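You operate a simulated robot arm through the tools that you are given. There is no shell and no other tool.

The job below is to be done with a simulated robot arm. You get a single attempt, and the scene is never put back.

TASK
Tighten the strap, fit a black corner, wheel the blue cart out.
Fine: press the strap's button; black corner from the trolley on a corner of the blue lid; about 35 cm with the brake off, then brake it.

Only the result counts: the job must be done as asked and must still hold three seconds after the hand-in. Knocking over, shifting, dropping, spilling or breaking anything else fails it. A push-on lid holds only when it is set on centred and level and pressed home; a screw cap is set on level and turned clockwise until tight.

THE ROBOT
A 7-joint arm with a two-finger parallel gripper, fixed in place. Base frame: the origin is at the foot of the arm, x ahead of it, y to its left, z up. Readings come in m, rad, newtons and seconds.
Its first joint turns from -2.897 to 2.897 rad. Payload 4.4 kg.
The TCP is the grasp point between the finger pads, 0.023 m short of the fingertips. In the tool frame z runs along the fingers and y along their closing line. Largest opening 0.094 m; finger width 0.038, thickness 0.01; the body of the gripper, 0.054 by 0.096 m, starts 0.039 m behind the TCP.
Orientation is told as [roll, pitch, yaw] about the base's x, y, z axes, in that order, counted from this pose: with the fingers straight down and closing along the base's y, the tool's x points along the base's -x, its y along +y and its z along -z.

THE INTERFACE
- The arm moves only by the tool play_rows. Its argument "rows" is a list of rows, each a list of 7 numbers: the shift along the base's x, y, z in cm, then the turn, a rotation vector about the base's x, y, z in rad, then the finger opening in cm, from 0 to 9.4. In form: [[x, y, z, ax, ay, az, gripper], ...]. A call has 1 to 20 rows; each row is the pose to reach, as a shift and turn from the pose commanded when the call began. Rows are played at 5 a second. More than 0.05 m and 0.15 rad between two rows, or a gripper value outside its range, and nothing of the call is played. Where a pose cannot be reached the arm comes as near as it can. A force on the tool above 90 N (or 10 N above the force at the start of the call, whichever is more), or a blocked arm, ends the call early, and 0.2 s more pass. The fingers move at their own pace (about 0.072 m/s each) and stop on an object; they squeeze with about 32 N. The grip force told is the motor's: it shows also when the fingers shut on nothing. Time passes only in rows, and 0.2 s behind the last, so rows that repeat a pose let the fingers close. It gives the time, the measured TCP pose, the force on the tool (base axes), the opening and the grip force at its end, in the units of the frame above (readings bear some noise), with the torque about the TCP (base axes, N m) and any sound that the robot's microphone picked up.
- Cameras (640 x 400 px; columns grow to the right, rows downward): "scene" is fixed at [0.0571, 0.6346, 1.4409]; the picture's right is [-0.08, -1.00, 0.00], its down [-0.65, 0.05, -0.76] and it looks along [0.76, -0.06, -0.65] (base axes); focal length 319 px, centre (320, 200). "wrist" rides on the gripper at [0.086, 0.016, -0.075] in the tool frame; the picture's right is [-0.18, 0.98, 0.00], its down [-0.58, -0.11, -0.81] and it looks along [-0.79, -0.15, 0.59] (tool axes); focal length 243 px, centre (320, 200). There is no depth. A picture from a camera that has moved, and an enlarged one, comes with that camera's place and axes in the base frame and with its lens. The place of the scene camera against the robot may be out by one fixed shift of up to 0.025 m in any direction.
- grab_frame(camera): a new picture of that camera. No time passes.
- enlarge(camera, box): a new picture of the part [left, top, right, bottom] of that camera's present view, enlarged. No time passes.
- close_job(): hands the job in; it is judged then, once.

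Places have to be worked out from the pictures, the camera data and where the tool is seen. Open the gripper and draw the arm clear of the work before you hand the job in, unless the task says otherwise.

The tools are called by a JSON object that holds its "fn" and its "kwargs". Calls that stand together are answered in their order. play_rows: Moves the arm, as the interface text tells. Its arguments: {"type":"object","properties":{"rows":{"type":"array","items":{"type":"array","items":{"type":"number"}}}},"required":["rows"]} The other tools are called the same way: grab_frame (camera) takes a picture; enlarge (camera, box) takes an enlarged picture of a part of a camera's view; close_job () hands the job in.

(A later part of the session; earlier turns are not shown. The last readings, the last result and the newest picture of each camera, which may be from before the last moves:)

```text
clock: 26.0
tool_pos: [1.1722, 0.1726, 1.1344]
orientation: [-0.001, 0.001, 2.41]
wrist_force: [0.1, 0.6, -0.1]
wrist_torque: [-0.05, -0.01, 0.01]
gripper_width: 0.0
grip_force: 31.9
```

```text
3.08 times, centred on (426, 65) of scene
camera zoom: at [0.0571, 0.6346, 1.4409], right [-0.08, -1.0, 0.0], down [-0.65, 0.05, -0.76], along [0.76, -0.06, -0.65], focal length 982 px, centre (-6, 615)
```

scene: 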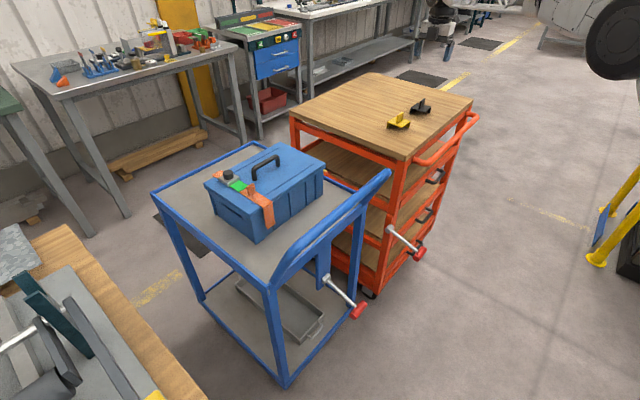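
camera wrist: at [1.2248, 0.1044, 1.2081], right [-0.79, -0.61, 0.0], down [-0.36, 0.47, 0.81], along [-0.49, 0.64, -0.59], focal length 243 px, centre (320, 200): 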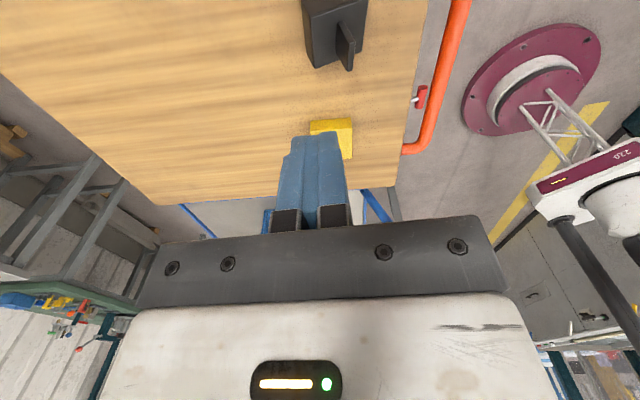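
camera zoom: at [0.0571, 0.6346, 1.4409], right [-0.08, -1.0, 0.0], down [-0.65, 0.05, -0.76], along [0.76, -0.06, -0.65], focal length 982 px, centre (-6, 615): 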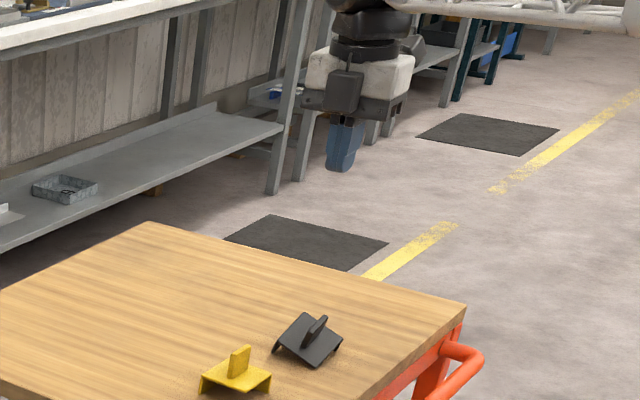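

The piece slipped out during the lift: the gripper is fully shut and empty, and the corner is back on the trolley in a changed pose. I look closely at how it lies now.

{"fn": "enlarge", "kwargs": {"camera": "scene", "box": [380, 90, 460, 140]}}

{"fn": "enlarge", "kwargs": {"camera": "wrist", "box": [270, 0, 398, 80]}}

```text
8.00 times, centred on (420, 115) of scene
camera zoom: at [0.0571, 0.6346, 1.4409], right [-0.08, -1.0, 0.0], down [-0.65, 0.05, -0.76], along [0.76, -0.06, -0.65], focal length 2553 px, centre (-480, 880)
```

zoom: 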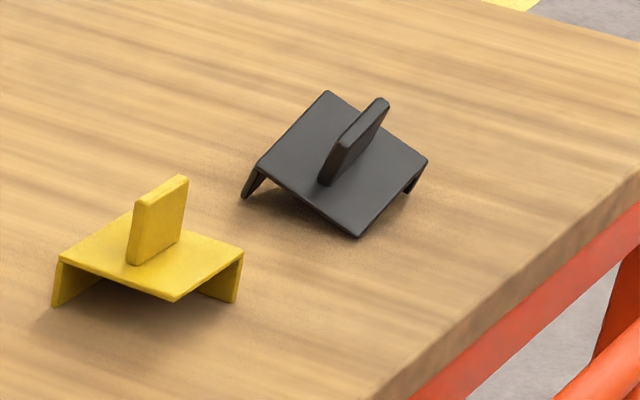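

```text
5.00 times, centred on (334, 40) of wrist
camera zoom: at [1.2248, 0.1044, 1.2081], right [-0.79, -0.61, 0.0], down [-0.36, 0.47, 0.81], along [-0.49, 0.64, -0.59], focal length 1213 px, centre (250, 1000)
```

zoom: 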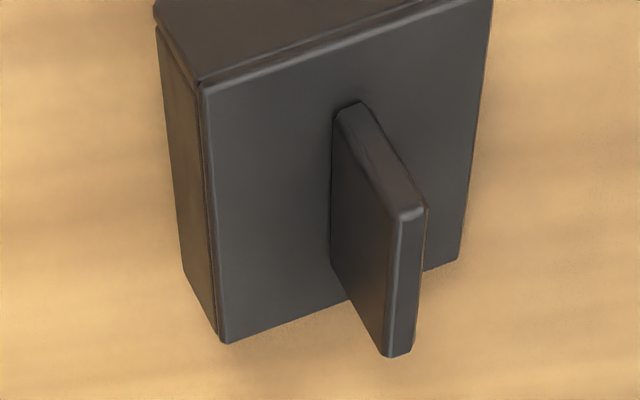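

The piece now rests tilted about 43°, leaning on its open corner, with its tab tilted toward the robot. I take a second wrist view from a shifted position to measure its exact pose.

{"fn": "play_rows", "kwargs": {"rows": [[-2.5, -3, 0, 0, 0, 0, 5], [-5, -6, 0, 0, 0, 0, 5], [-7.5, -9, 0, 0, 0, 0, 5], [-10, -12, 0, 0, 0, 0, 5], [-10, -12, 0, 0, 0, 0, 5]]}}

{"fn": "grab_frame", "kwargs": {"camera": "wrist"}}

{"fn": "enlarge", "kwargs": {"camera": "wrist", "box": [150, 0, 278, 80]}}

```text
clock: 27.2
tool_pos: [1.0695, 0.0543, 1.1307]
orientation: [0.001, 0.0, 2.411]
wrist_force: [0.0, -0.4, -0.4]
wrist_torque: [-0.02, 0.01, -0.02]
gripper_width: 0.0501
grip_force: 0.1
```

```text
taken
camera wrist: at [1.1226, -0.0157, 1.2061], right [-0.79, -0.61, 0.0], down [-0.36, 0.47, 0.81], along [-0.49, 0.64, -0.59], focal length 243 px, centre (320, 200)
```

wrist: 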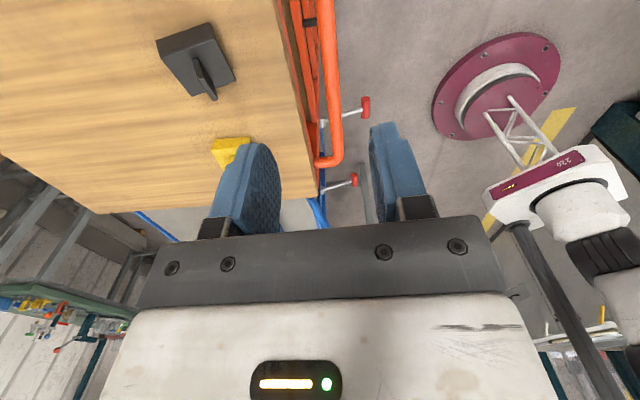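

```text
5.00 times, centred on (214, 40) of wrist
camera zoom: at [1.1226, -0.0157, 1.2061], right [-0.79, -0.61, 0.0], down [-0.36, 0.47, 0.81], along [-0.49, 0.64, -0.59], focal length 1213 px, centre (850, 1000)
```

zoom: 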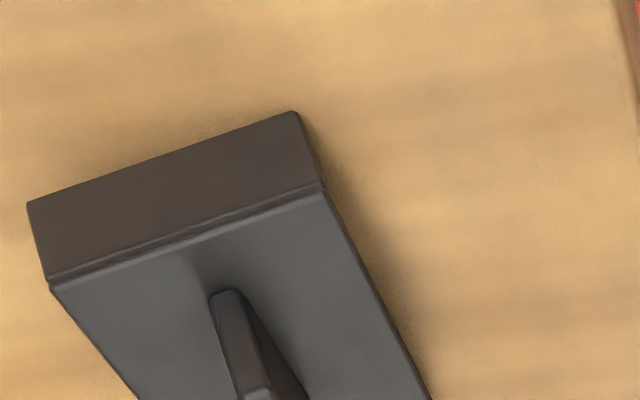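

I need the lower part of the piece as well, so I enlarge a slightly lower window.

{"fn": "enlarge", "kwargs": {"camera": "wrist", "box": [134, 10, 262, 110]}}

{"fn": "enlarge", "kwargs": {"camera": "scene", "box": [400, 90, 448, 120]}}

```text
4.00 times, centred on (198, 60) of wrist
camera zoom: at [1.1226, -0.0157, 1.2061], right [-0.79, -0.61, 0.0], down [-0.36, 0.47, 0.81], along [-0.49, 0.64, -0.59], focal length 970 px, centre (808, 760)
```

zoom: 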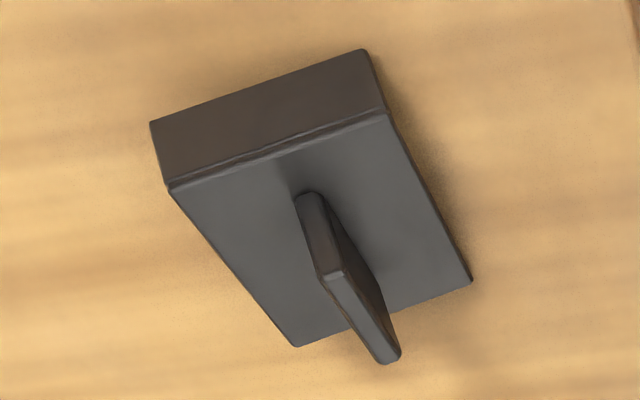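

```text
13.33 times, centred on (424, 105) of scene
camera zoom: at [0.0571, 0.6346, 1.4409], right [-0.08, -1.0, 0.0], down [-0.65, 0.05, -0.76], along [0.76, -0.06, -0.65], focal length 4255 px, centre (-1067, 1467)
```

zoom: 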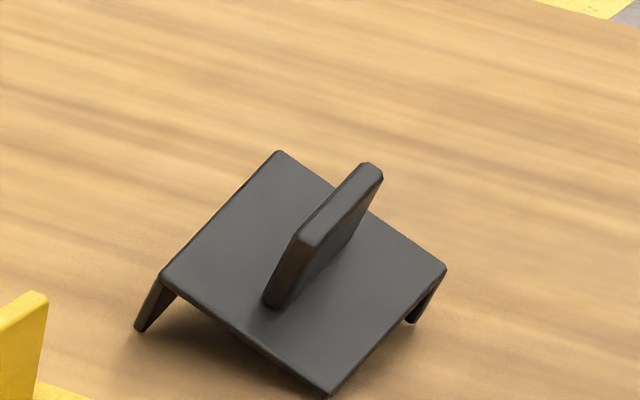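

Measured: the plate is tilted ≈24.5° with its open corner A low, centre (1.1475, 0.1725, 0.925), and the tab points up and toward the robot. I tilt the tool to match and go to a hover 6 cm out along the tab axis.

{"fn": "play_rows", "kwargs": {"rows": [[0.8, 3, 0, 0.0035, -0.0855, -0.006, 5], [1.6, 6, 0, 0.007, -0.171, -0.012, 5], [2.5, 9, -1, 0.0105, -0.2565, -0.018, 5], [3.4, 11.7, -4, 0.014, -0.342, -0.024, 5], [4.3, 11.7, -8, 0.0175, -0.4275, -0.03, 5], [4.3, 11.7, -11, 0.0175, -0.4275, -0.03, 5], [4.3, 11.7, -12.8, 0.0175, -0.4275, -0.03, 5], [4.3, 11.7, -12.8, 0.0175, -0.4275, -0.03, 5]]}}

{"fn": "grab_frame", "kwargs": {"camera": "wrist"}}

{"fn": "enlarge", "kwargs": {"camera": "scene", "box": [380, 60, 476, 120]}}

```text
clock: 29.0
tool_pos: [1.1115, 0.1724, 1.0039]
orientation: [-0.313, 0.298, 2.332]
wrist_force: [0.4, 0.3, 0.4]
wrist_torque: [0.0, 0.01, -0.02]
gripper_width: 0.0501
grip_force: 0.0
```

```text
taken
camera wrist: at [1.1266, 0.1005, 1.0912], right [-0.74, -0.58, -0.34], down [-0.65, 0.47, 0.6], along [-0.18, 0.66, -0.73], focal length 243 px, centre (320, 200)
```

wrist: 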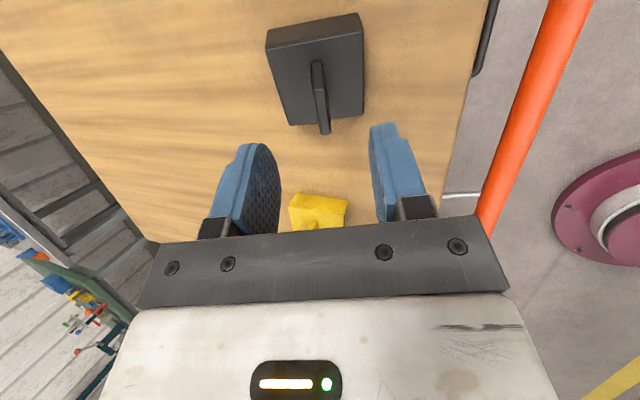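

```text
6.67 times, centred on (428, 90) of scene
camera zoom: at [0.0571, 0.6346, 1.4409], right [-0.08, -1.0, 0.0], down [-0.65, 0.05, -0.76], along [0.76, -0.06, -0.65], focal length 2128 px, centre (-400, 933)
```

zoom: 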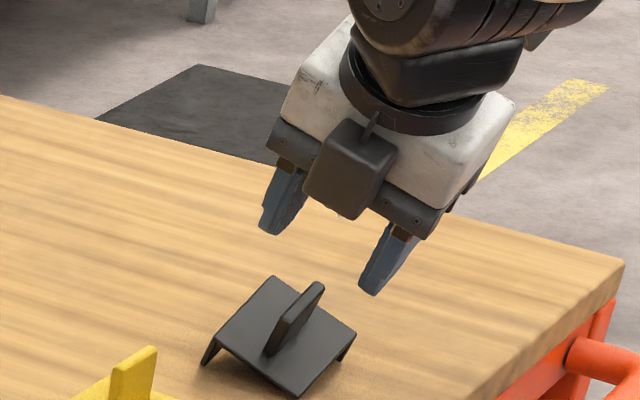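

The tool is well aligned with the tilted tab. I advance 6 cm along the tool axis and close the fingers.

{"fn": "play_rows", "kwargs": {"rows": [[0.6, 0, -1.4, 0, 0, 0, 5], [1.25, 0, -2.8, 0, 0, 0, 5], [1.9, 0, -4.2, 0, 0, 0, 5], [2.3, 0, -5.1, 0, 0, 0, 5], [2.5, 0, -5.5, 0, 0, 0, 5], [2.5, 0, -5.5, 0, 0, 0, 5], [2.5, 0, -5.5, 0, 0, 0, 3], [2.5, 0, -5.5, 0, 0, 0, 1.5], [2.5, 0, -5.5, 0, 0, 0, 0], [2.5, 0, -5.5, 0, 0, 0, 0], [2.5, 0, -5.5, 0, 0, 0, 0]]}}

{"fn": "grab_frame", "kwargs": {"camera": "wrist"}}

{"fn": "enlarge", "kwargs": {"camera": "wrist", "box": [240, 20, 400, 220]}}

{"fn": "enlarge", "kwargs": {"camera": "scene", "box": [396, 80, 460, 120]}}

```text
clock: 31.4
tool_pos: [1.1364, 0.171, 0.9495]
orientation: [-0.315, 0.298, 2.331]
wrist_force: [-0.5, 1.3, 8.3]
wrist_torque: [0.46, -0.19, 0.02]
gripper_width: 0.0069
grip_force: 32.2
```

```text
taken
camera wrist: at [1.1514, 0.0992, 1.0379], right [-0.74, -0.58, -0.34], down [-0.65, 0.47, 0.59], along [-0.18, 0.66, -0.73], focal length 243 px, centre (320, 200)
```

wrist: 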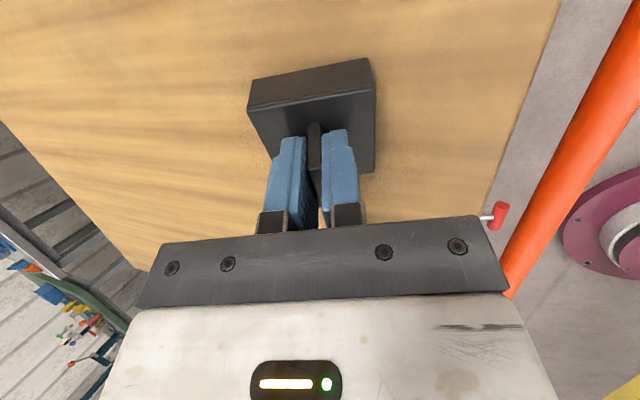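

```text
2.00 times, centred on (320, 120) of wrist
camera zoom: at [1.1514, 0.0992, 1.0379], right [-0.74, -0.58, -0.34], down [-0.65, 0.47, 0.59], along [-0.18, 0.66, -0.73], focal length 485 px, centre (320, 360)
```

zoom: 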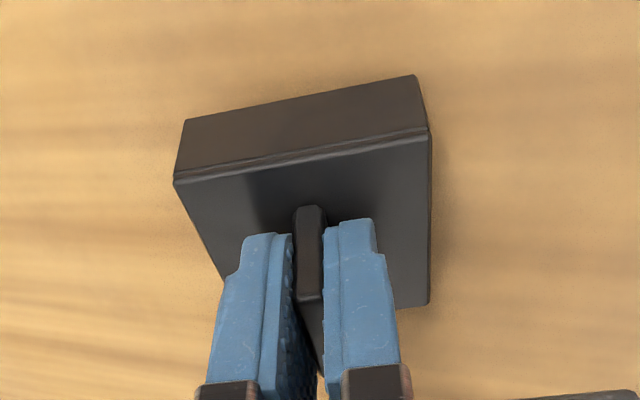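

```text
10.00 times, centred on (428, 100) of scene
camera zoom: at [0.0571, 0.6346, 1.4409], right [-0.08, -1.0, 0.0], down [-0.65, 0.05, -0.76], along [0.76, -0.06, -0.65], focal length 3192 px, centre (-760, 1200)
```

zoom: 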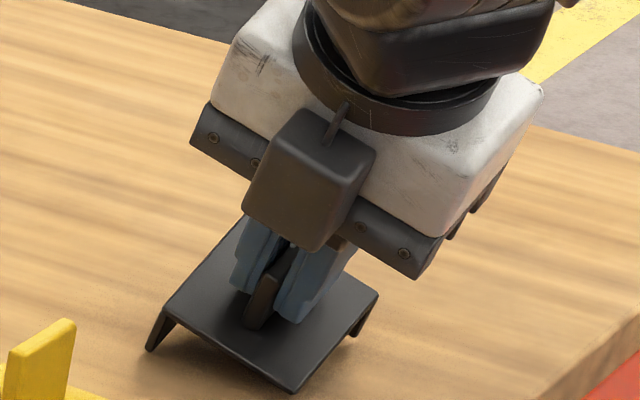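

The tab is gripped (6.9 mm). I lift very slowly by 1.5 cm and check whether it holds.

{"fn": "play_rows", "kwargs": {"rows": [[0, 0, 0.2, 0, 0, 0, 0], [0, 0, 0.4, 0, 0, 0, 0], [0, 0, 0.6, 0, 0, 0, 0], [0, 0, 0.9, 0, 0, 0, 0], [0, 0, 1.2, 0, 0, 0, 0], [0, 0, 1.5, 0, 0, 0, 0], [0, 0, 1.5, 0, 0, 0, 0]]}}

{"fn": "enlarge", "kwargs": {"camera": "wrist", "box": [240, 20, 400, 220]}}

{"fn": "enlarge", "kwargs": {"camera": "scene", "box": [396, 80, 460, 120]}}

```text
clock: 33.0
tool_pos: [1.1377, 0.1712, 0.962]
orientation: [-0.312, 0.297, 2.332]
wrist_force: [-0.3, -0.4, 0.1]
wrist_torque: [-0.01, 0.03, -0.02]
gripper_width: 0.0069
grip_force: 31.8
```

```text
2.00 times, centred on (320, 120) of wrist
camera zoom: at [1.1527, 0.0993, 1.0507], right [-0.74, -0.58, -0.34], down [-0.65, 0.47, 0.6], along [-0.18, 0.66, -0.73], focal length 485 px, centre (320, 360)
```

zoom: 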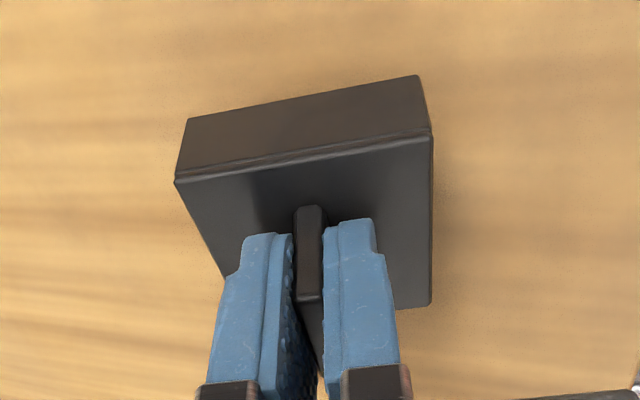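

```text
10.00 times, centred on (428, 100) of scene
camera zoom: at [0.0571, 0.6346, 1.4409], right [-0.08, -1.0, 0.0], down [-0.65, 0.05, -0.76], along [0.76, -0.06, -0.65], focal length 3192 px, centre (-760, 1200)
```

zoom: 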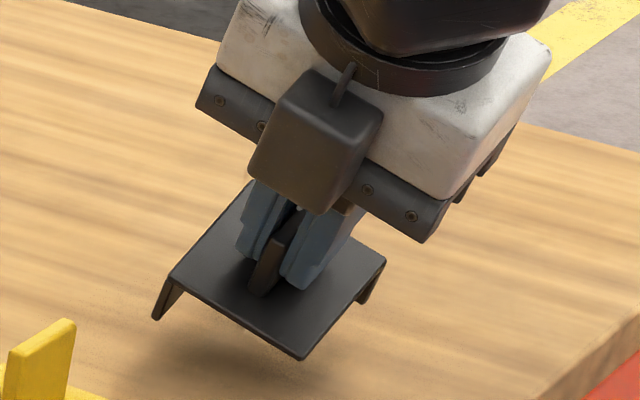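

It is held and off the surface. I continue to lift gently, 1 cm per row.

{"fn": "play_rows", "kwargs": {"rows": [[0, 0, 0.4, 0, 0, 0, 0], [0, 0, 0.9, 0, 0, 0, 0], [0, 0, 1.5, 0, 0, 0, 0], [0, 0, 2.2, 0, 0, 0, 0], [0, 0, 3, 0, 0, 0, 0], [0, 0, 3.9, 0, 0, 0, 0], [0, 0, 4.9, 0, 0, 0, 0], [0, 0, 5.9, 0, 0, 0, 0], [0, 0, 6.9, 0, 0, 0, 0], [0, 0, 7.9, 0, 0, 0, 0], [0, 0, 8.9, 0, 0, 0, 0], [0, 0, 9.9, 0, 0, 0, 0], [0, 0, 10.9, 0, 0, 0, 0], [0, 0, 11.8, 0, 0, 0, 0], [0, 0, 12.6, 0, 0, 0, 0], [0, 0, 13.2, 0, 0, 0, 0], [0, 0, 13.6, 0, 0, 0, 0], [0, 0, 13.8, 0, 0, 0, 0]]}}

{"fn": "enlarge", "kwargs": {"camera": "wrist", "box": [240, 20, 400, 220]}}

{"fn": "grab_frame", "kwargs": {"camera": "scene"}}

```text
clock: 36.8
tool_pos: [1.1381, 0.1743, 1.1002]
orientation: [-0.311, 0.297, 2.332]
wrist_force: [-0.3, -0.2, -0.2]
wrist_torque: [0.01, -0.02, 0.01]
gripper_width: 0.0069
grip_force: 32.0
```

```text
2.00 times, centred on (320, 120) of wrist
camera zoom: at [1.153, 0.101, 1.1889], right [-0.74, -0.58, -0.34], down [-0.65, 0.47, 0.6], along [-0.18, 0.66, -0.73], focal length 485 px, centre (320, 360)
```

zoom: 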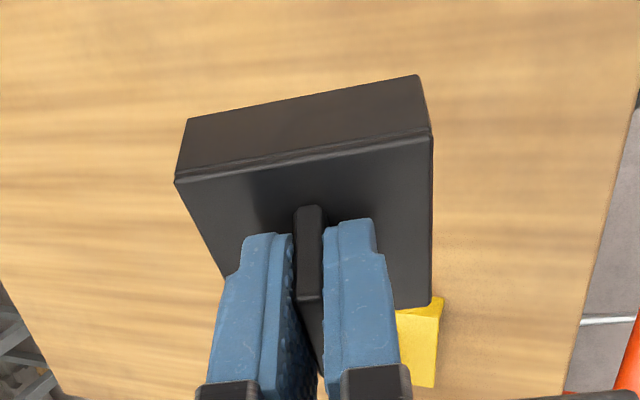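

```text
taken
```

scene: 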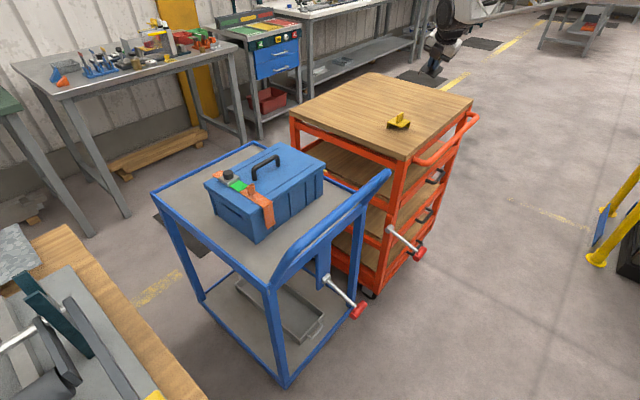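

The piece stays firmly held. I now bring the tool back to vertical smoothly.

{"fn": "play_rows", "kwargs": {"rows": [[-0.3, 0, 0.3, -0.001, 0.04, 0, 0], [-0.8, 0, 0.8, -0.0025, 0.1, 0, 0], [-1.4, 0, 1.4, -0.004, 0.17, 0, 0], [-2, 0, 2, -0.006, 0.24, 0, 0], [-2.6, 0, 2.4, -0.008, 0.31, 0, 0], [-3.2, 0, 2.7, -0.0095, 0.37, 0, 0], [-3.6, 0, 2.9, -0.0105, 0.41, 0, 0], [-3.8, 0, 3, -0.011, 0.4276, 0, 0], [-3.8, 0, 3, -0.011, 0.4276, 0, 0]]}}

{"fn": "enlarge", "kwargs": {"camera": "wrist", "box": [256, 60, 384, 180]}}

{"fn": "enlarge", "kwargs": {"camera": "scene", "box": [396, 20, 476, 80]}}

```text
clock: 38.8
tool_pos: [1.0982, 0.1721, 1.133]
orientation: [0.0, 0.0, 2.379]
wrist_force: [0.7, -0.1, -0.7]
wrist_torque: [-0.01, -0.05, 0.01]
gripper_width: 0.007
grip_force: 32.5
```

```text
3.33 times, centred on (320, 120) of wrist
camera zoom: at [1.1495, 0.1003, 1.2062], right [-0.81, -0.58, 0.0], down [-0.34, 0.48, 0.81], along [-0.47, 0.65, -0.59], focal length 809 px, centre (320, 467)
```

zoom: 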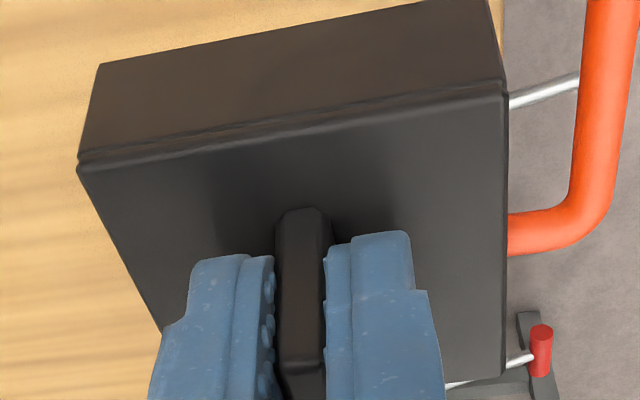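

```text
6.67 times, centred on (436, 50) of scene
camera zoom: at [0.0571, 0.6346, 1.4409], right [-0.08, -1.0, 0.0], down [-0.65, 0.05, -0.76], along [0.76, -0.06, -0.65], focal length 2128 px, centre (-453, 1200)
```

zoom: 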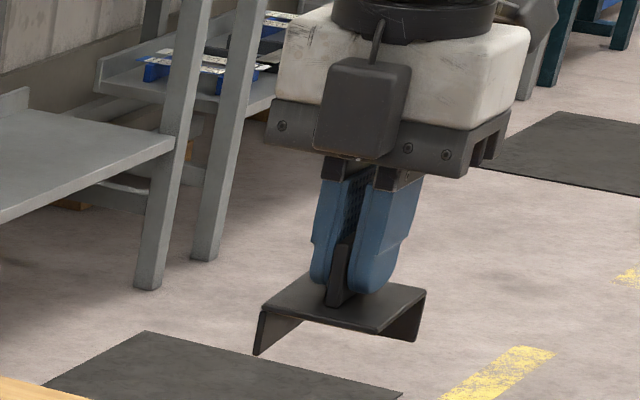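

The piece is steady in the hand, tilted only by about 3–4° about the closing line. I carry it smoothly to a viewing spot beside the box while turning to yaw 0.785.

{"fn": "play_rows", "kwargs": {"rows": [[-0.63, 0.67, 0, 0, 0, -0.024, 0], [-1.88, 2.02, 0, 0, 0, -0.072, 0], [-3.76, 4.03, 0, 0, 0, -0.144, 0], [-6.06, 6.5, 0, 0, 0, -0.232, 0], [-8.57, 9.18, 0, 0, 0, -0.327, 0], [-11.08, 11.87, 0, 0, 0, -0.423, 0], [-13.59, 14.56, 0, 0, 0, -0.519, 0], [-16.09, 17.25, 0, 0, 0, -0.615, 0], [-18.6, 19.94, 0, 0, 0, -0.711, 0], [-21.11, 22.62, 0, 0, 0, -0.806, 0], [-23.62, 25.31, 0, 0, 0, -0.902, 0], [-26.13, 28, 0, 0, 0, -0.998, 0], [-28.63, 30.69, 0, 0, 0, -1.094, 0], [-31.14, 33.38, 0, 0, 0, -1.19, 0], [-33.65, 36.06, 0, 0, 0, -1.286, 0], [-35.95, 38.53, 0, 0, 0, -1.373, 0], [-37.83, 40.54, 0, 0, 0, -1.445, 0], [-39.5, 42.34, 0, 0, 0, -1.509, 0], [-40.76, 43.68, 0, 0, 0, -1.557, 0], [-41.8, 44.8, 0, 0, 0, -1.597, 0]]}}

{"fn": "grab_frame", "kwargs": {"camera": "wrist"}}

{"fn": "enlarge", "kwargs": {"camera": "scene", "box": [230, 80, 390, 220]}}

```text
clock: 43.0
tool_pos: [0.6814, 0.6186, 1.1336]
orientation: [0.0, 0.001, 0.782]
wrist_force: [0.0, 0.5, -1.0]
wrist_torque: [0.02, -0.01, 0.0]
gripper_width: 0.007
grip_force: 32.3
```

```text
taken
camera wrist: at [0.6082, 0.5708, 1.2069], right [-0.56, 0.83, 0.0], down [0.49, 0.33, 0.81], along [0.67, 0.45, -0.59], focal length 243 px, centre (320, 200)
```

wrist: 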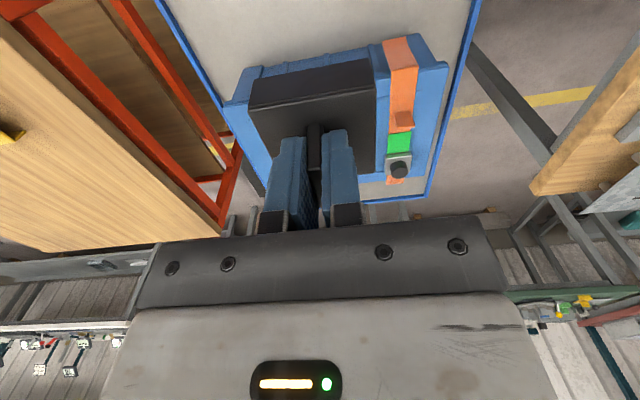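

```text
2.86 times, centred on (310, 150) of scene
camera zoom: at [0.0571, 0.6346, 1.4409], right [-0.08, -1.0, 0.0], down [-0.65, 0.05, -0.76], along [0.76, -0.06, -0.65], focal length 912 px, centre (349, 343)
```

zoom: 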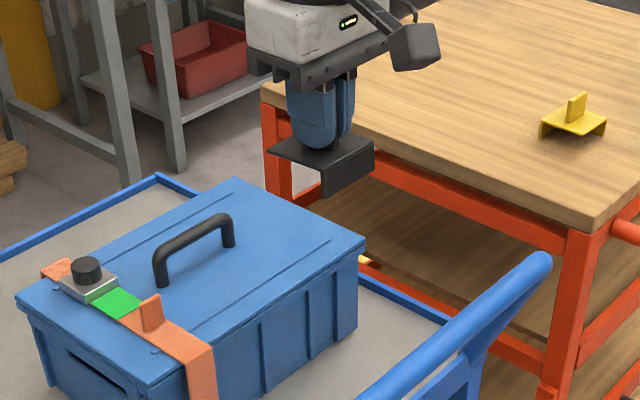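

The near-left lid corner is visible to the left of the piece. I enlarge both that and the right end for exact measurement.

{"fn": "enlarge", "kwargs": {"camera": "wrist", "box": [200, 40, 300, 140]}}

{"fn": "enlarge", "kwargs": {"camera": "wrist", "box": [360, 20, 488, 220]}}

{"fn": "enlarge", "kwargs": {"camera": "scene", "box": [280, 140, 344, 180]}}

```text
4.00 times, centred on (250, 90) of wrist
camera zoom: at [0.6082, 0.5708, 1.2069], right [-0.56, 0.83, 0.0], down [0.49, 0.33, 0.81], along [0.67, 0.45, -0.59], focal length 970 px, centre (600, 640)
```

zoom: 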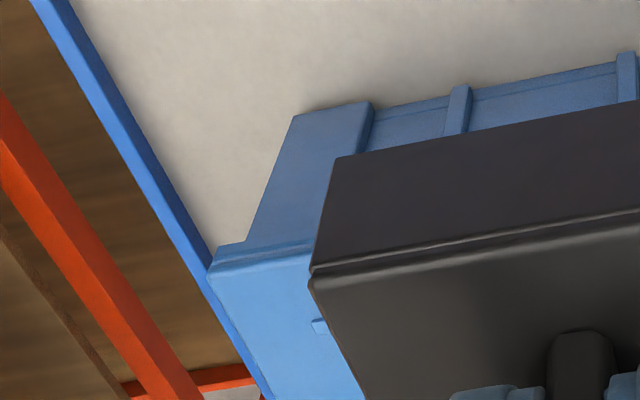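

```text
2.00 times, centred on (424, 120) of wrist
camera zoom: at [0.6082, 0.5708, 1.2069], right [-0.56, 0.83, 0.0], down [0.49, 0.33, 0.81], along [0.67, 0.45, -0.59], focal length 485 px, centre (112, 360)
```

zoom: 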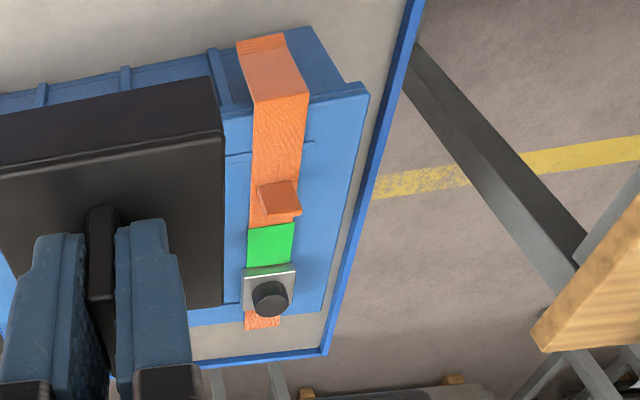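

```text
10.00 times, centred on (312, 160) of scene
camera zoom: at [0.0571, 0.6346, 1.4409], right [-0.08, -1.0, 0.0], down [-0.65, 0.05, -0.76], along [0.76, -0.06, -0.65], focal length 3192 px, centre (400, 600)
```

zoom: 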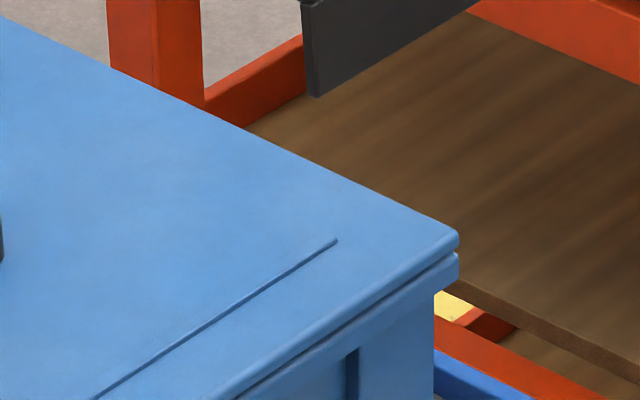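

Lid top corner seen. For a solid stereo fix I shift 20 cm along the lid's long axis so the corner appears on the other side of the piece.

{"fn": "play_rows", "kwargs": {"rows": [[0.7, -0.7, 0, 0, 0, 0, 0], [2.2, -2.2, 0, 0, 0, 0, 0], [4.4, -4.4, 0, 0, 0, 0, 0], [6.8, -6.8, 0, 0, 0, 0, 0], [9.2, -9.2, 0, 0, 0, 0, 0], [11.4, -11.4, 0, 0, 0, 0, 0], [13.2, -13.2, 0, 0, 0, 0, 0], [14.2, -14.2, 0, 0, 0, 0, 0], [14.2, -14.2, 0, 0, 0, 0, 0]]}}

{"fn": "grab_frame", "kwargs": {"camera": "wrist"}}

{"fn": "enlarge", "kwargs": {"camera": "wrist", "box": [360, 40, 520, 140]}}

```text
clock: 45.0
tool_pos: [0.825, 0.477, 1.1318]
orientation: [0.0, 0.0, 0.782]
wrist_force: [0.0, 0.4, 0.0]
wrist_torque: [-0.02, 0.01, 0.02]
gripper_width: 0.0069
grip_force: 31.7
```

```text
taken
camera wrist: at [0.7514, 0.4274, 1.2049], right [-0.56, 0.83, 0.0], down [0.49, 0.33, 0.81], along [0.67, 0.45, -0.59], focal length 243 px, centre (320, 200)
```

wrist: 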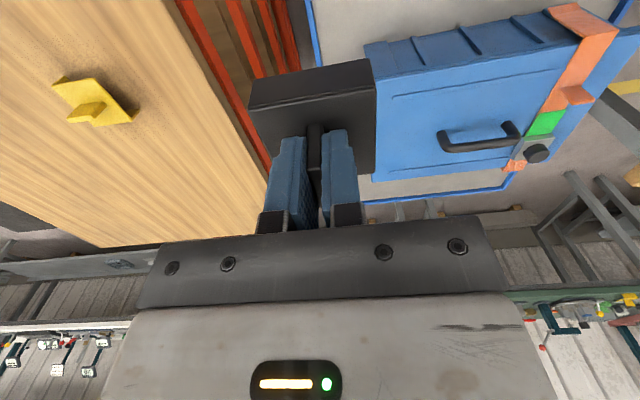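

```text
4.00 times, centred on (440, 90) of wrist
camera zoom: at [0.7514, 0.4274, 1.2049], right [-0.56, 0.83, 0.0], down [0.49, 0.33, 0.81], along [0.67, 0.45, -0.59], focal length 970 px, centre (-160, 640)
```

zoom: 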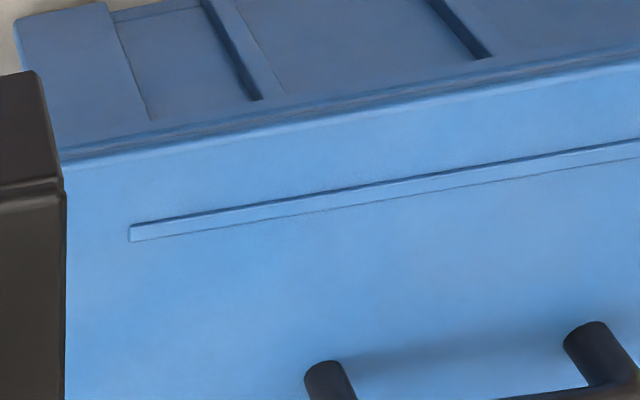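

The corner is just hidden behind the piece's edge; I shift 5 cm more.

{"fn": "play_rows", "kwargs": {"rows": [[0.7, -0.7, 0, 0, 0, 0, 0], [2, -2, 0, 0, 0, 0, 0], [3.3, -3.3, 0, 0, 0, 0, 0], [4, -4, 0, 0, 0, 0, 0], [4, -4, 0, 0, 0, 0, 0], [4, -4, 0, 0, 0, 0, 0]]}}

{"fn": "enlarge", "kwargs": {"camera": "wrist", "box": [370, 30, 498, 110]}}

{"fn": "enlarge", "kwargs": {"camera": "wrist", "box": [370, 100, 530, 200]}}

```text
clock: 46.4
tool_pos: [0.866, 0.4359, 1.1301]
orientation: [0.0, -0.001, 0.782]
wrist_force: [0.8, 0.8, 0.1]
wrist_torque: [0.02, -0.02, -0.01]
gripper_width: 0.0072
grip_force: 31.6
```

```text
5.00 times, centred on (434, 70) of wrist
camera zoom: at [0.7924, 0.3875, 1.2035], right [-0.56, 0.83, 0.0], down [0.49, 0.33, 0.81], along [0.67, 0.45, -0.59], focal length 1213 px, centre (-250, 850)
```

zoom: 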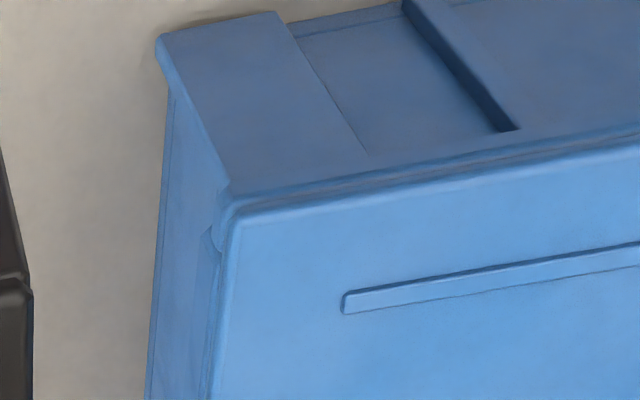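

```text
4.00 times, centred on (450, 150) of wrist
camera zoom: at [0.7924, 0.3875, 1.2035], right [-0.56, 0.83, 0.0], down [0.49, 0.33, 0.81], along [0.67, 0.45, -0.59], focal length 970 px, centre (-200, 400)
```

zoom: 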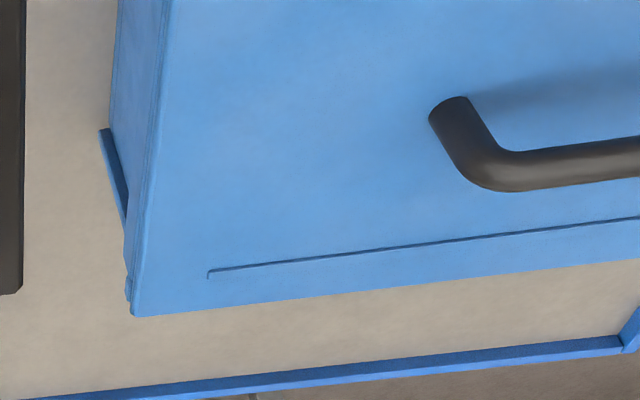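

Stereo gives the near-left lid corner at (0.848, 0.570), lid top z≈0.9015, lid edges at 45°. I bring the piece above that corner with a small levelling tilt and stop about 5 cm above the lid.

{"fn": "play_rows", "kwargs": {"rows": [[-0.1, 0.8, 0, 0, 0, 0, 0], [-0.3, 2.5, 0, 0, 0, 0, 0], [-0.5, 5, 0, 0.005, -0.005, 0, 0], [-0.8, 8, 0, 0.012, -0.012, 0, 0], [-1, 11, 0, 0.02, -0.02, 0, 0], [-1.3, 13.5, -0.5, 0.03, -0.03, 0, 0], [-1.5, 15.5, -1.5, 0.037, -0.037, 0, 0], [-1.6, 16.5, -3, 0.042, -0.042, 0, 0], [-1.6, 16.5, -5, 0.042, -0.042, 0, 0], [-1.6, 16.5, -7.5, 0.042, -0.042, 0, 0], [-1.6, 16.5, -10, 0.042, -0.042, 0, 0], [-1.6, 16.5, -12, 0.042, -0.042, 0, 0], [-1.6, 16.5, -13.2, 0.042, -0.042, 0, 0], [-1.6, 16.5, -13.2, 0.042, -0.042, 0, 0], [-1.6, 16.5, -13.2, 0.042, -0.042, 0, 0]]}}

{"fn": "grab_frame", "kwargs": {"camera": "wrist"}}

{"fn": "enlarge", "kwargs": {"camera": "wrist", "box": [220, 0, 400, 112]}}

{"fn": "enlarge", "kwargs": {"camera": "scene", "box": [280, 120, 360, 180]}}

```text
clock: 49.6
tool_pos: [0.8479, 0.6017, 0.9994]
orientation: [0.0, -0.059, 0.781]
wrist_force: [-0.3, 0.0, -0.8]
wrist_torque: [0.0, -0.02, 0.04]
gripper_width: 0.0069
grip_force: 31.9
```

```text
taken
camera wrist: at [0.7716, 0.5493, 1.0682], right [-0.56, 0.83, 0.01], down [0.45, 0.3, 0.84], along [0.69, 0.48, -0.54], focal length 243 px, centre (320, 200)
```

wrist: 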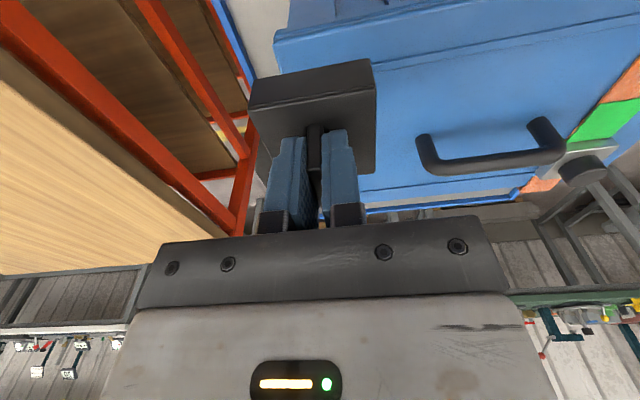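

```text
3.56 times, centred on (310, 56) of wrist
camera zoom: at [0.7716, 0.5493, 1.0682], right [-0.56, 0.83, 0.01], down [0.45, 0.3, 0.84], along [0.69, 0.48, -0.54], focal length 863 px, centre (356, 712)
```

zoom: 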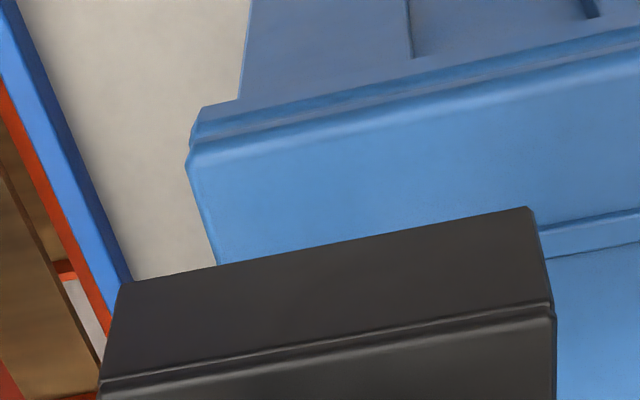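

```text
6.67 times, centred on (320, 150) of scene
camera zoom: at [0.0571, 0.6346, 1.4409], right [-0.08, -1.0, 0.0], down [-0.65, 0.05, -0.76], along [0.76, -0.06, -0.65], focal length 2128 px, centre (320, 533)
```

zoom: 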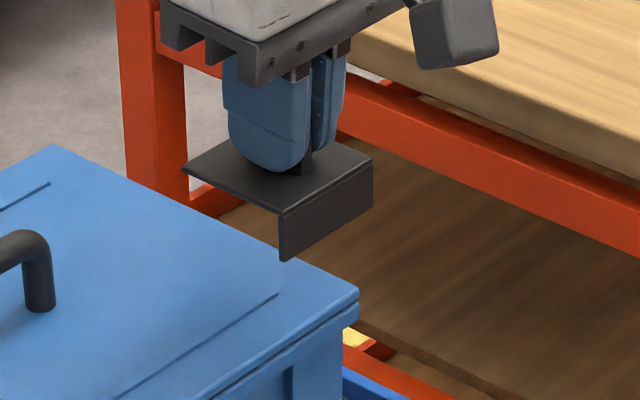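

Piece and lid corner agree to within about a millimetre or two. I zoom in further on both cameras to compare edge directions (yaw) and offsets accurately before lowering.

{"fn": "enlarge", "kwargs": {"camera": "scene", "box": [296, 130, 344, 160]}}

{"fn": "enlarge", "kwargs": {"camera": "scene", "box": [270, 162, 334, 202]}}

{"fn": "enlarge", "kwargs": {"camera": "wrist", "box": [250, 0, 410, 100]}}

{"fn": "enlarge", "kwargs": {"camera": "wrist", "box": [440, 0, 640, 125]}}

```text
13.33 times, centred on (320, 145) of scene
camera zoom: at [0.0571, 0.6346, 1.4409], right [-0.08, -1.0, 0.0], down [-0.65, 0.05, -0.76], along [0.76, -0.06, -0.65], focal length 4255 px, centre (320, 933)
```

zoom: 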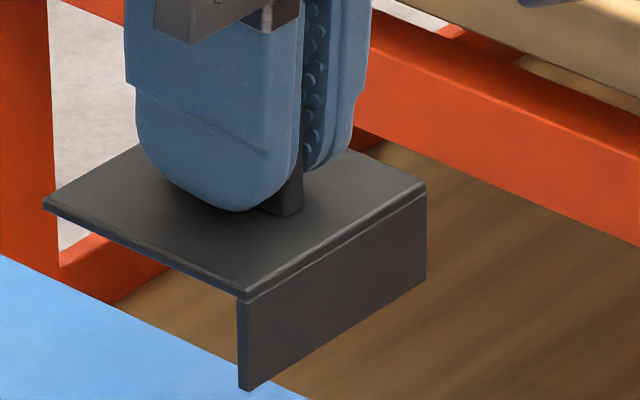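

```text
10.00 times, centred on (302, 182) of scene
camera zoom: at [0.0571, 0.6346, 1.4409], right [-0.08, -1.0, 0.0], down [-0.65, 0.05, -0.76], along [0.76, -0.06, -0.65], focal length 3192 px, centre (500, 380)
```

zoom: 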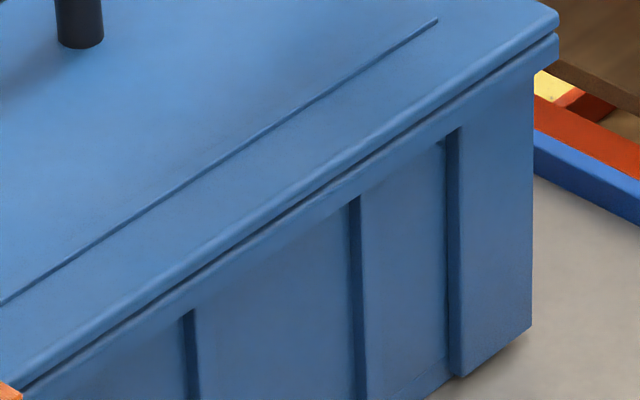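

```text
4.00 times, centred on (330, 50) of wrist
camera zoom: at [0.7716, 0.5493, 1.0682], right [-0.56, 0.83, 0.01], down [0.45, 0.3, 0.84], along [0.69, 0.48, -0.54], focal length 970 px, centre (280, 800)
```

zoom: 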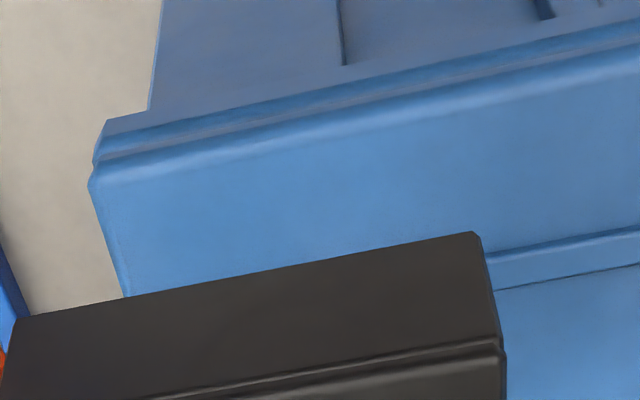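

```text
3.20 times, centred on (540, 62) of wrist
camera zoom: at [0.7716, 0.5493, 1.0682], right [-0.56, 0.83, 0.01], down [0.45, 0.3, 0.84], along [0.69, 0.48, -0.54], focal length 776 px, centre (-384, 640)
```

zoom: 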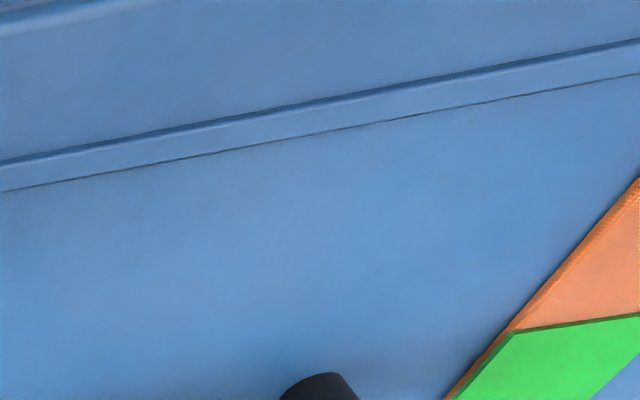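

Both cameras say the piece needs about +1.7° more yaw; position error is under 1 mm. I apply that and lower until the flanges are roughly 5 mm above the lid.

{"fn": "play_rows", "kwargs": {"rows": [[0, 0.05, -0.4, 0, 0, 0.01, 0], [0, 0.05, -1, 0, 0, 0.02, 0], [0, 0.05, -1.8, 0, 0, 0.03, 0], [0, 0.05, -2.6, 0, 0, 0.03, 0], [0, 0.05, -3.3, 0, 0, 0.03, 0], [0, 0.05, -3.8, 0, 0, 0.03, 0], [0, 0.05, -4, 0, 0, 0.03, 0], [0, 0.05, -4, 0, 0, 0.03, 0]]}}

{"fn": "enlarge", "kwargs": {"camera": "wrist", "box": [220, 0, 400, 112]}}

{"fn": "enlarge", "kwargs": {"camera": "scene", "box": [296, 140, 360, 180]}}

```text
clock: 51.4
tool_pos: [0.8479, 0.6041, 0.9607]
orientation: [0.0, -0.062, 0.813]
wrist_force: [-0.4, 2.6, 11.5]
wrist_torque: [0.14, -0.27, 0.05]
gripper_width: 0.0071
grip_force: 31.7
```

```text
3.56 times, centred on (310, 56) of wrist
camera zoom: at [0.7726, 0.5483, 1.029], right [-0.59, 0.81, 0.01], down [0.44, 0.31, 0.84], along [0.68, 0.5, -0.54], focal length 863 px, centre (356, 712)
```

zoom: 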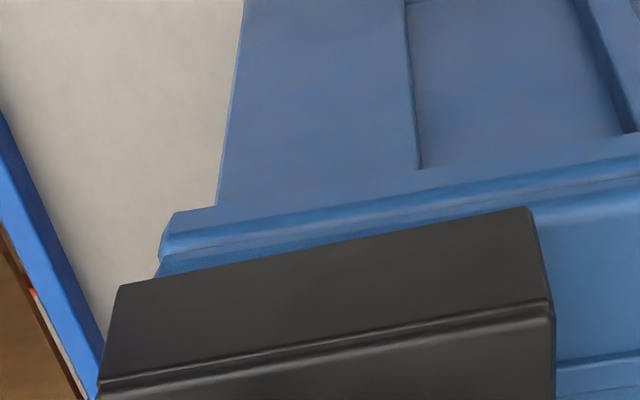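

```text
10.00 times, centred on (328, 160) of scene
camera zoom: at [0.0571, 0.6346, 1.4409], right [-0.08, -1.0, 0.0], down [-0.65, 0.05, -0.76], along [0.76, -0.06, -0.65], focal length 3192 px, centre (240, 600)
```

zoom: 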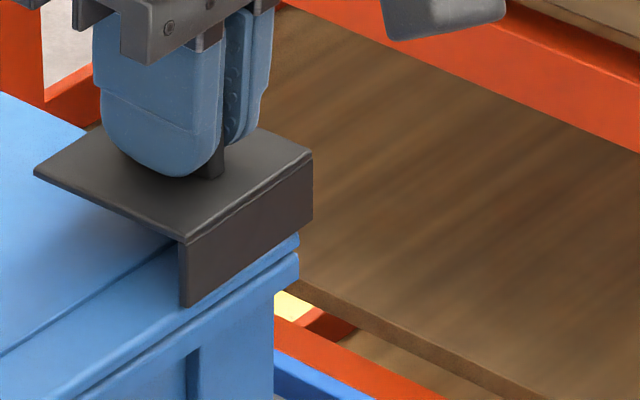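

Contact began a little early (11.5 N), with estimates suggesting the near flange is still on the lid edge by 2 mm or so. I lift 4 mm, shift about 2.3 mm outward on the near side and 1.5 mm along the lid, and look again.

{"fn": "play_rows", "kwargs": {"rows": [[0, 0, 0.3, 0, 0, 0, 0], [0, 0, 0.5, 0, 0, 0, 0], [-0.14, -0.02, 0.5, 0, 0, 0, 0], [-0.27, -0.05, 0.5, 0, 0, 0, 0], [-0.27, -0.05, 0.5, 0, 0, 0, 0]]}}

{"fn": "enlarge", "kwargs": {"camera": "wrist", "box": [220, 20, 348, 100]}}

{"fn": "enlarge", "kwargs": {"camera": "scene", "box": [300, 150, 348, 180]}}

```text
clock: 52.6
tool_pos: [0.8452, 0.6029, 0.9646]
orientation: [0.001, -0.06, 0.815]
wrist_force: [-0.4, 0.3, 0.0]
wrist_torque: [0.01, 0.03, 0.02]
gripper_width: 0.0069
grip_force: 31.9
```

```text
5.00 times, centred on (284, 60) of wrist
camera zoom: at [0.7701, 0.5479, 1.0332], right [-0.59, 0.81, 0.01], down [0.45, 0.31, 0.84], along [0.68, 0.5, -0.54], focal length 1213 px, centre (500, 900)
```

zoom: 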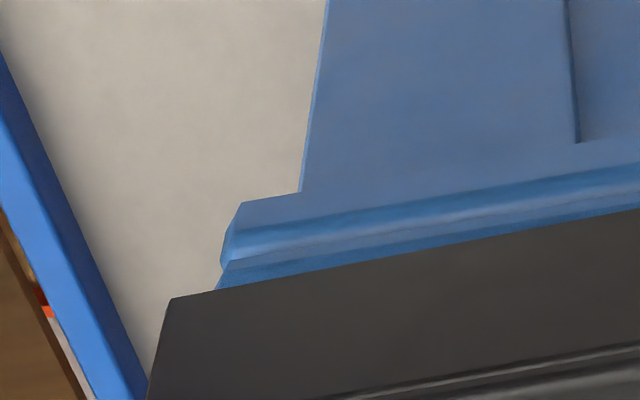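

```text
13.33 times, centred on (324, 165) of scene
camera zoom: at [0.0571, 0.6346, 1.4409], right [-0.08, -1.0, 0.0], down [-0.65, 0.05, -0.76], along [0.76, -0.06, -0.65], focal length 4255 px, centre (267, 667)
```

zoom: 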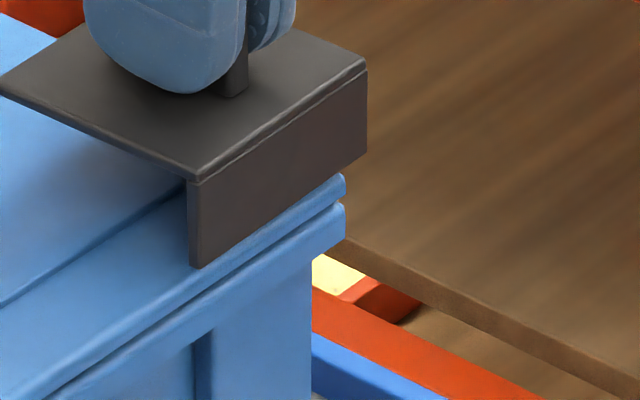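

I zoom further into the flange/lid edge contact region in both views.

{"fn": "enlarge", "kwargs": {"camera": "scene", "box": [308, 160, 332, 175]}}

{"fn": "enlarge", "kwargs": {"camera": "wrist", "box": [330, 30, 410, 80]}}

```text
16.00 times, centred on (320, 168) of scene
camera zoom: at [0.0571, 0.6346, 1.4409], right [-0.08, -1.0, 0.0], down [-0.65, 0.05, -0.76], along [0.76, -0.06, -0.65], focal length 5106 px, centre (320, 720)
```

zoom: 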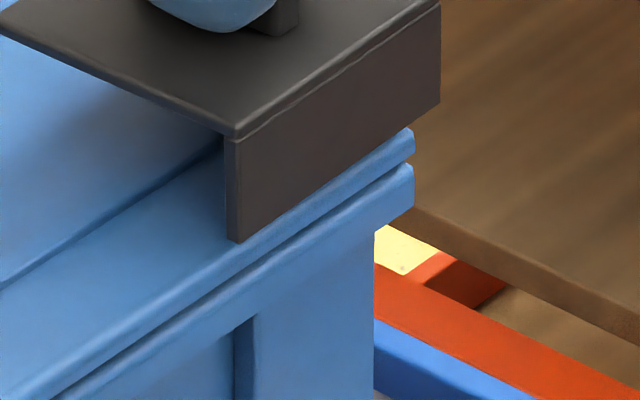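

```text
8.00 times, centred on (370, 55) of wrist
camera zoom: at [0.7701, 0.5479, 1.0332], right [-0.59, 0.81, 0.01], down [0.45, 0.31, 0.84], along [0.68, 0.5, -0.54], focal length 1941 px, centre (-80, 1360)
```

zoom: 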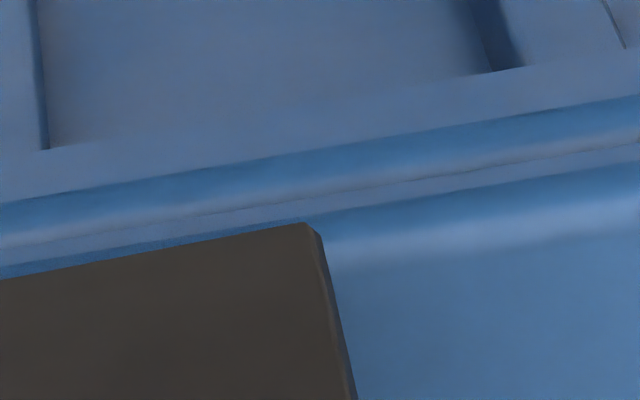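

The scene view suggests the flange now clears the edge by a fraction of a millimetre to 1 mm. I nudge outward 0.7 mm more with a tiny yaw trim, lower by 7 mm and read the force.

{"fn": "play_rows", "kwargs": {"rows": [[-0.05, -0.05, 0, 0, 0, -0.008, 0], [-0.05, -0.05, -0.2, 0, 0, -0.008, 0], [-0.05, -0.05, -0.4, 0, 0, -0.008, 0], [-0.05, -0.05, -0.55, 0, 0, -0.008, 0], [-0.05, -0.05, -0.7, 0, 0, -0.008, 0], [-0.05, -0.05, -0.7, 0, 0, -0.008, 0]]}}

{"fn": "enlarge", "kwargs": {"camera": "scene", "box": [308, 160, 332, 175]}}

{"fn": "enlarge", "kwargs": {"camera": "wrist", "box": [220, 20, 348, 100]}}

```text
clock: 54.0
tool_pos: [0.8459, 0.603, 0.96]
orientation: [0.0, -0.064, 0.805]
wrist_force: [0.2, -2.9, 25.6]
wrist_torque: [-0.06, -0.17, 0.0]
gripper_width: 0.0069
grip_force: 31.9
```

```text
16.00 times, centred on (320, 168) of scene
camera zoom: at [0.0571, 0.6346, 1.4409], right [-0.08, -1.0, 0.0], down [-0.65, 0.05, -0.76], along [0.76, -0.06, -0.65], focal length 5106 px, centre (320, 720)
```

zoom: 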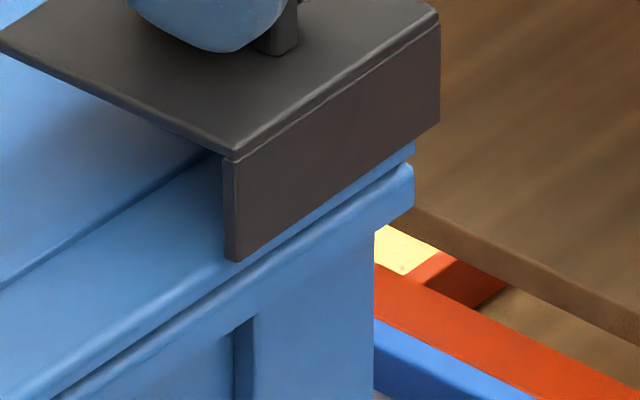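

```text
5.00 times, centred on (284, 60) of wrist
camera zoom: at [0.7695, 0.5485, 1.0286], right [-0.58, 0.81, 0.01], down [0.45, 0.31, 0.84], along [0.68, 0.49, -0.54], focal length 1213 px, centre (500, 900)
```

zoom: 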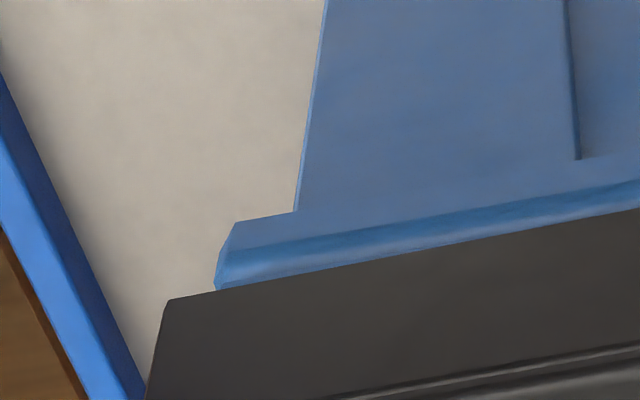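

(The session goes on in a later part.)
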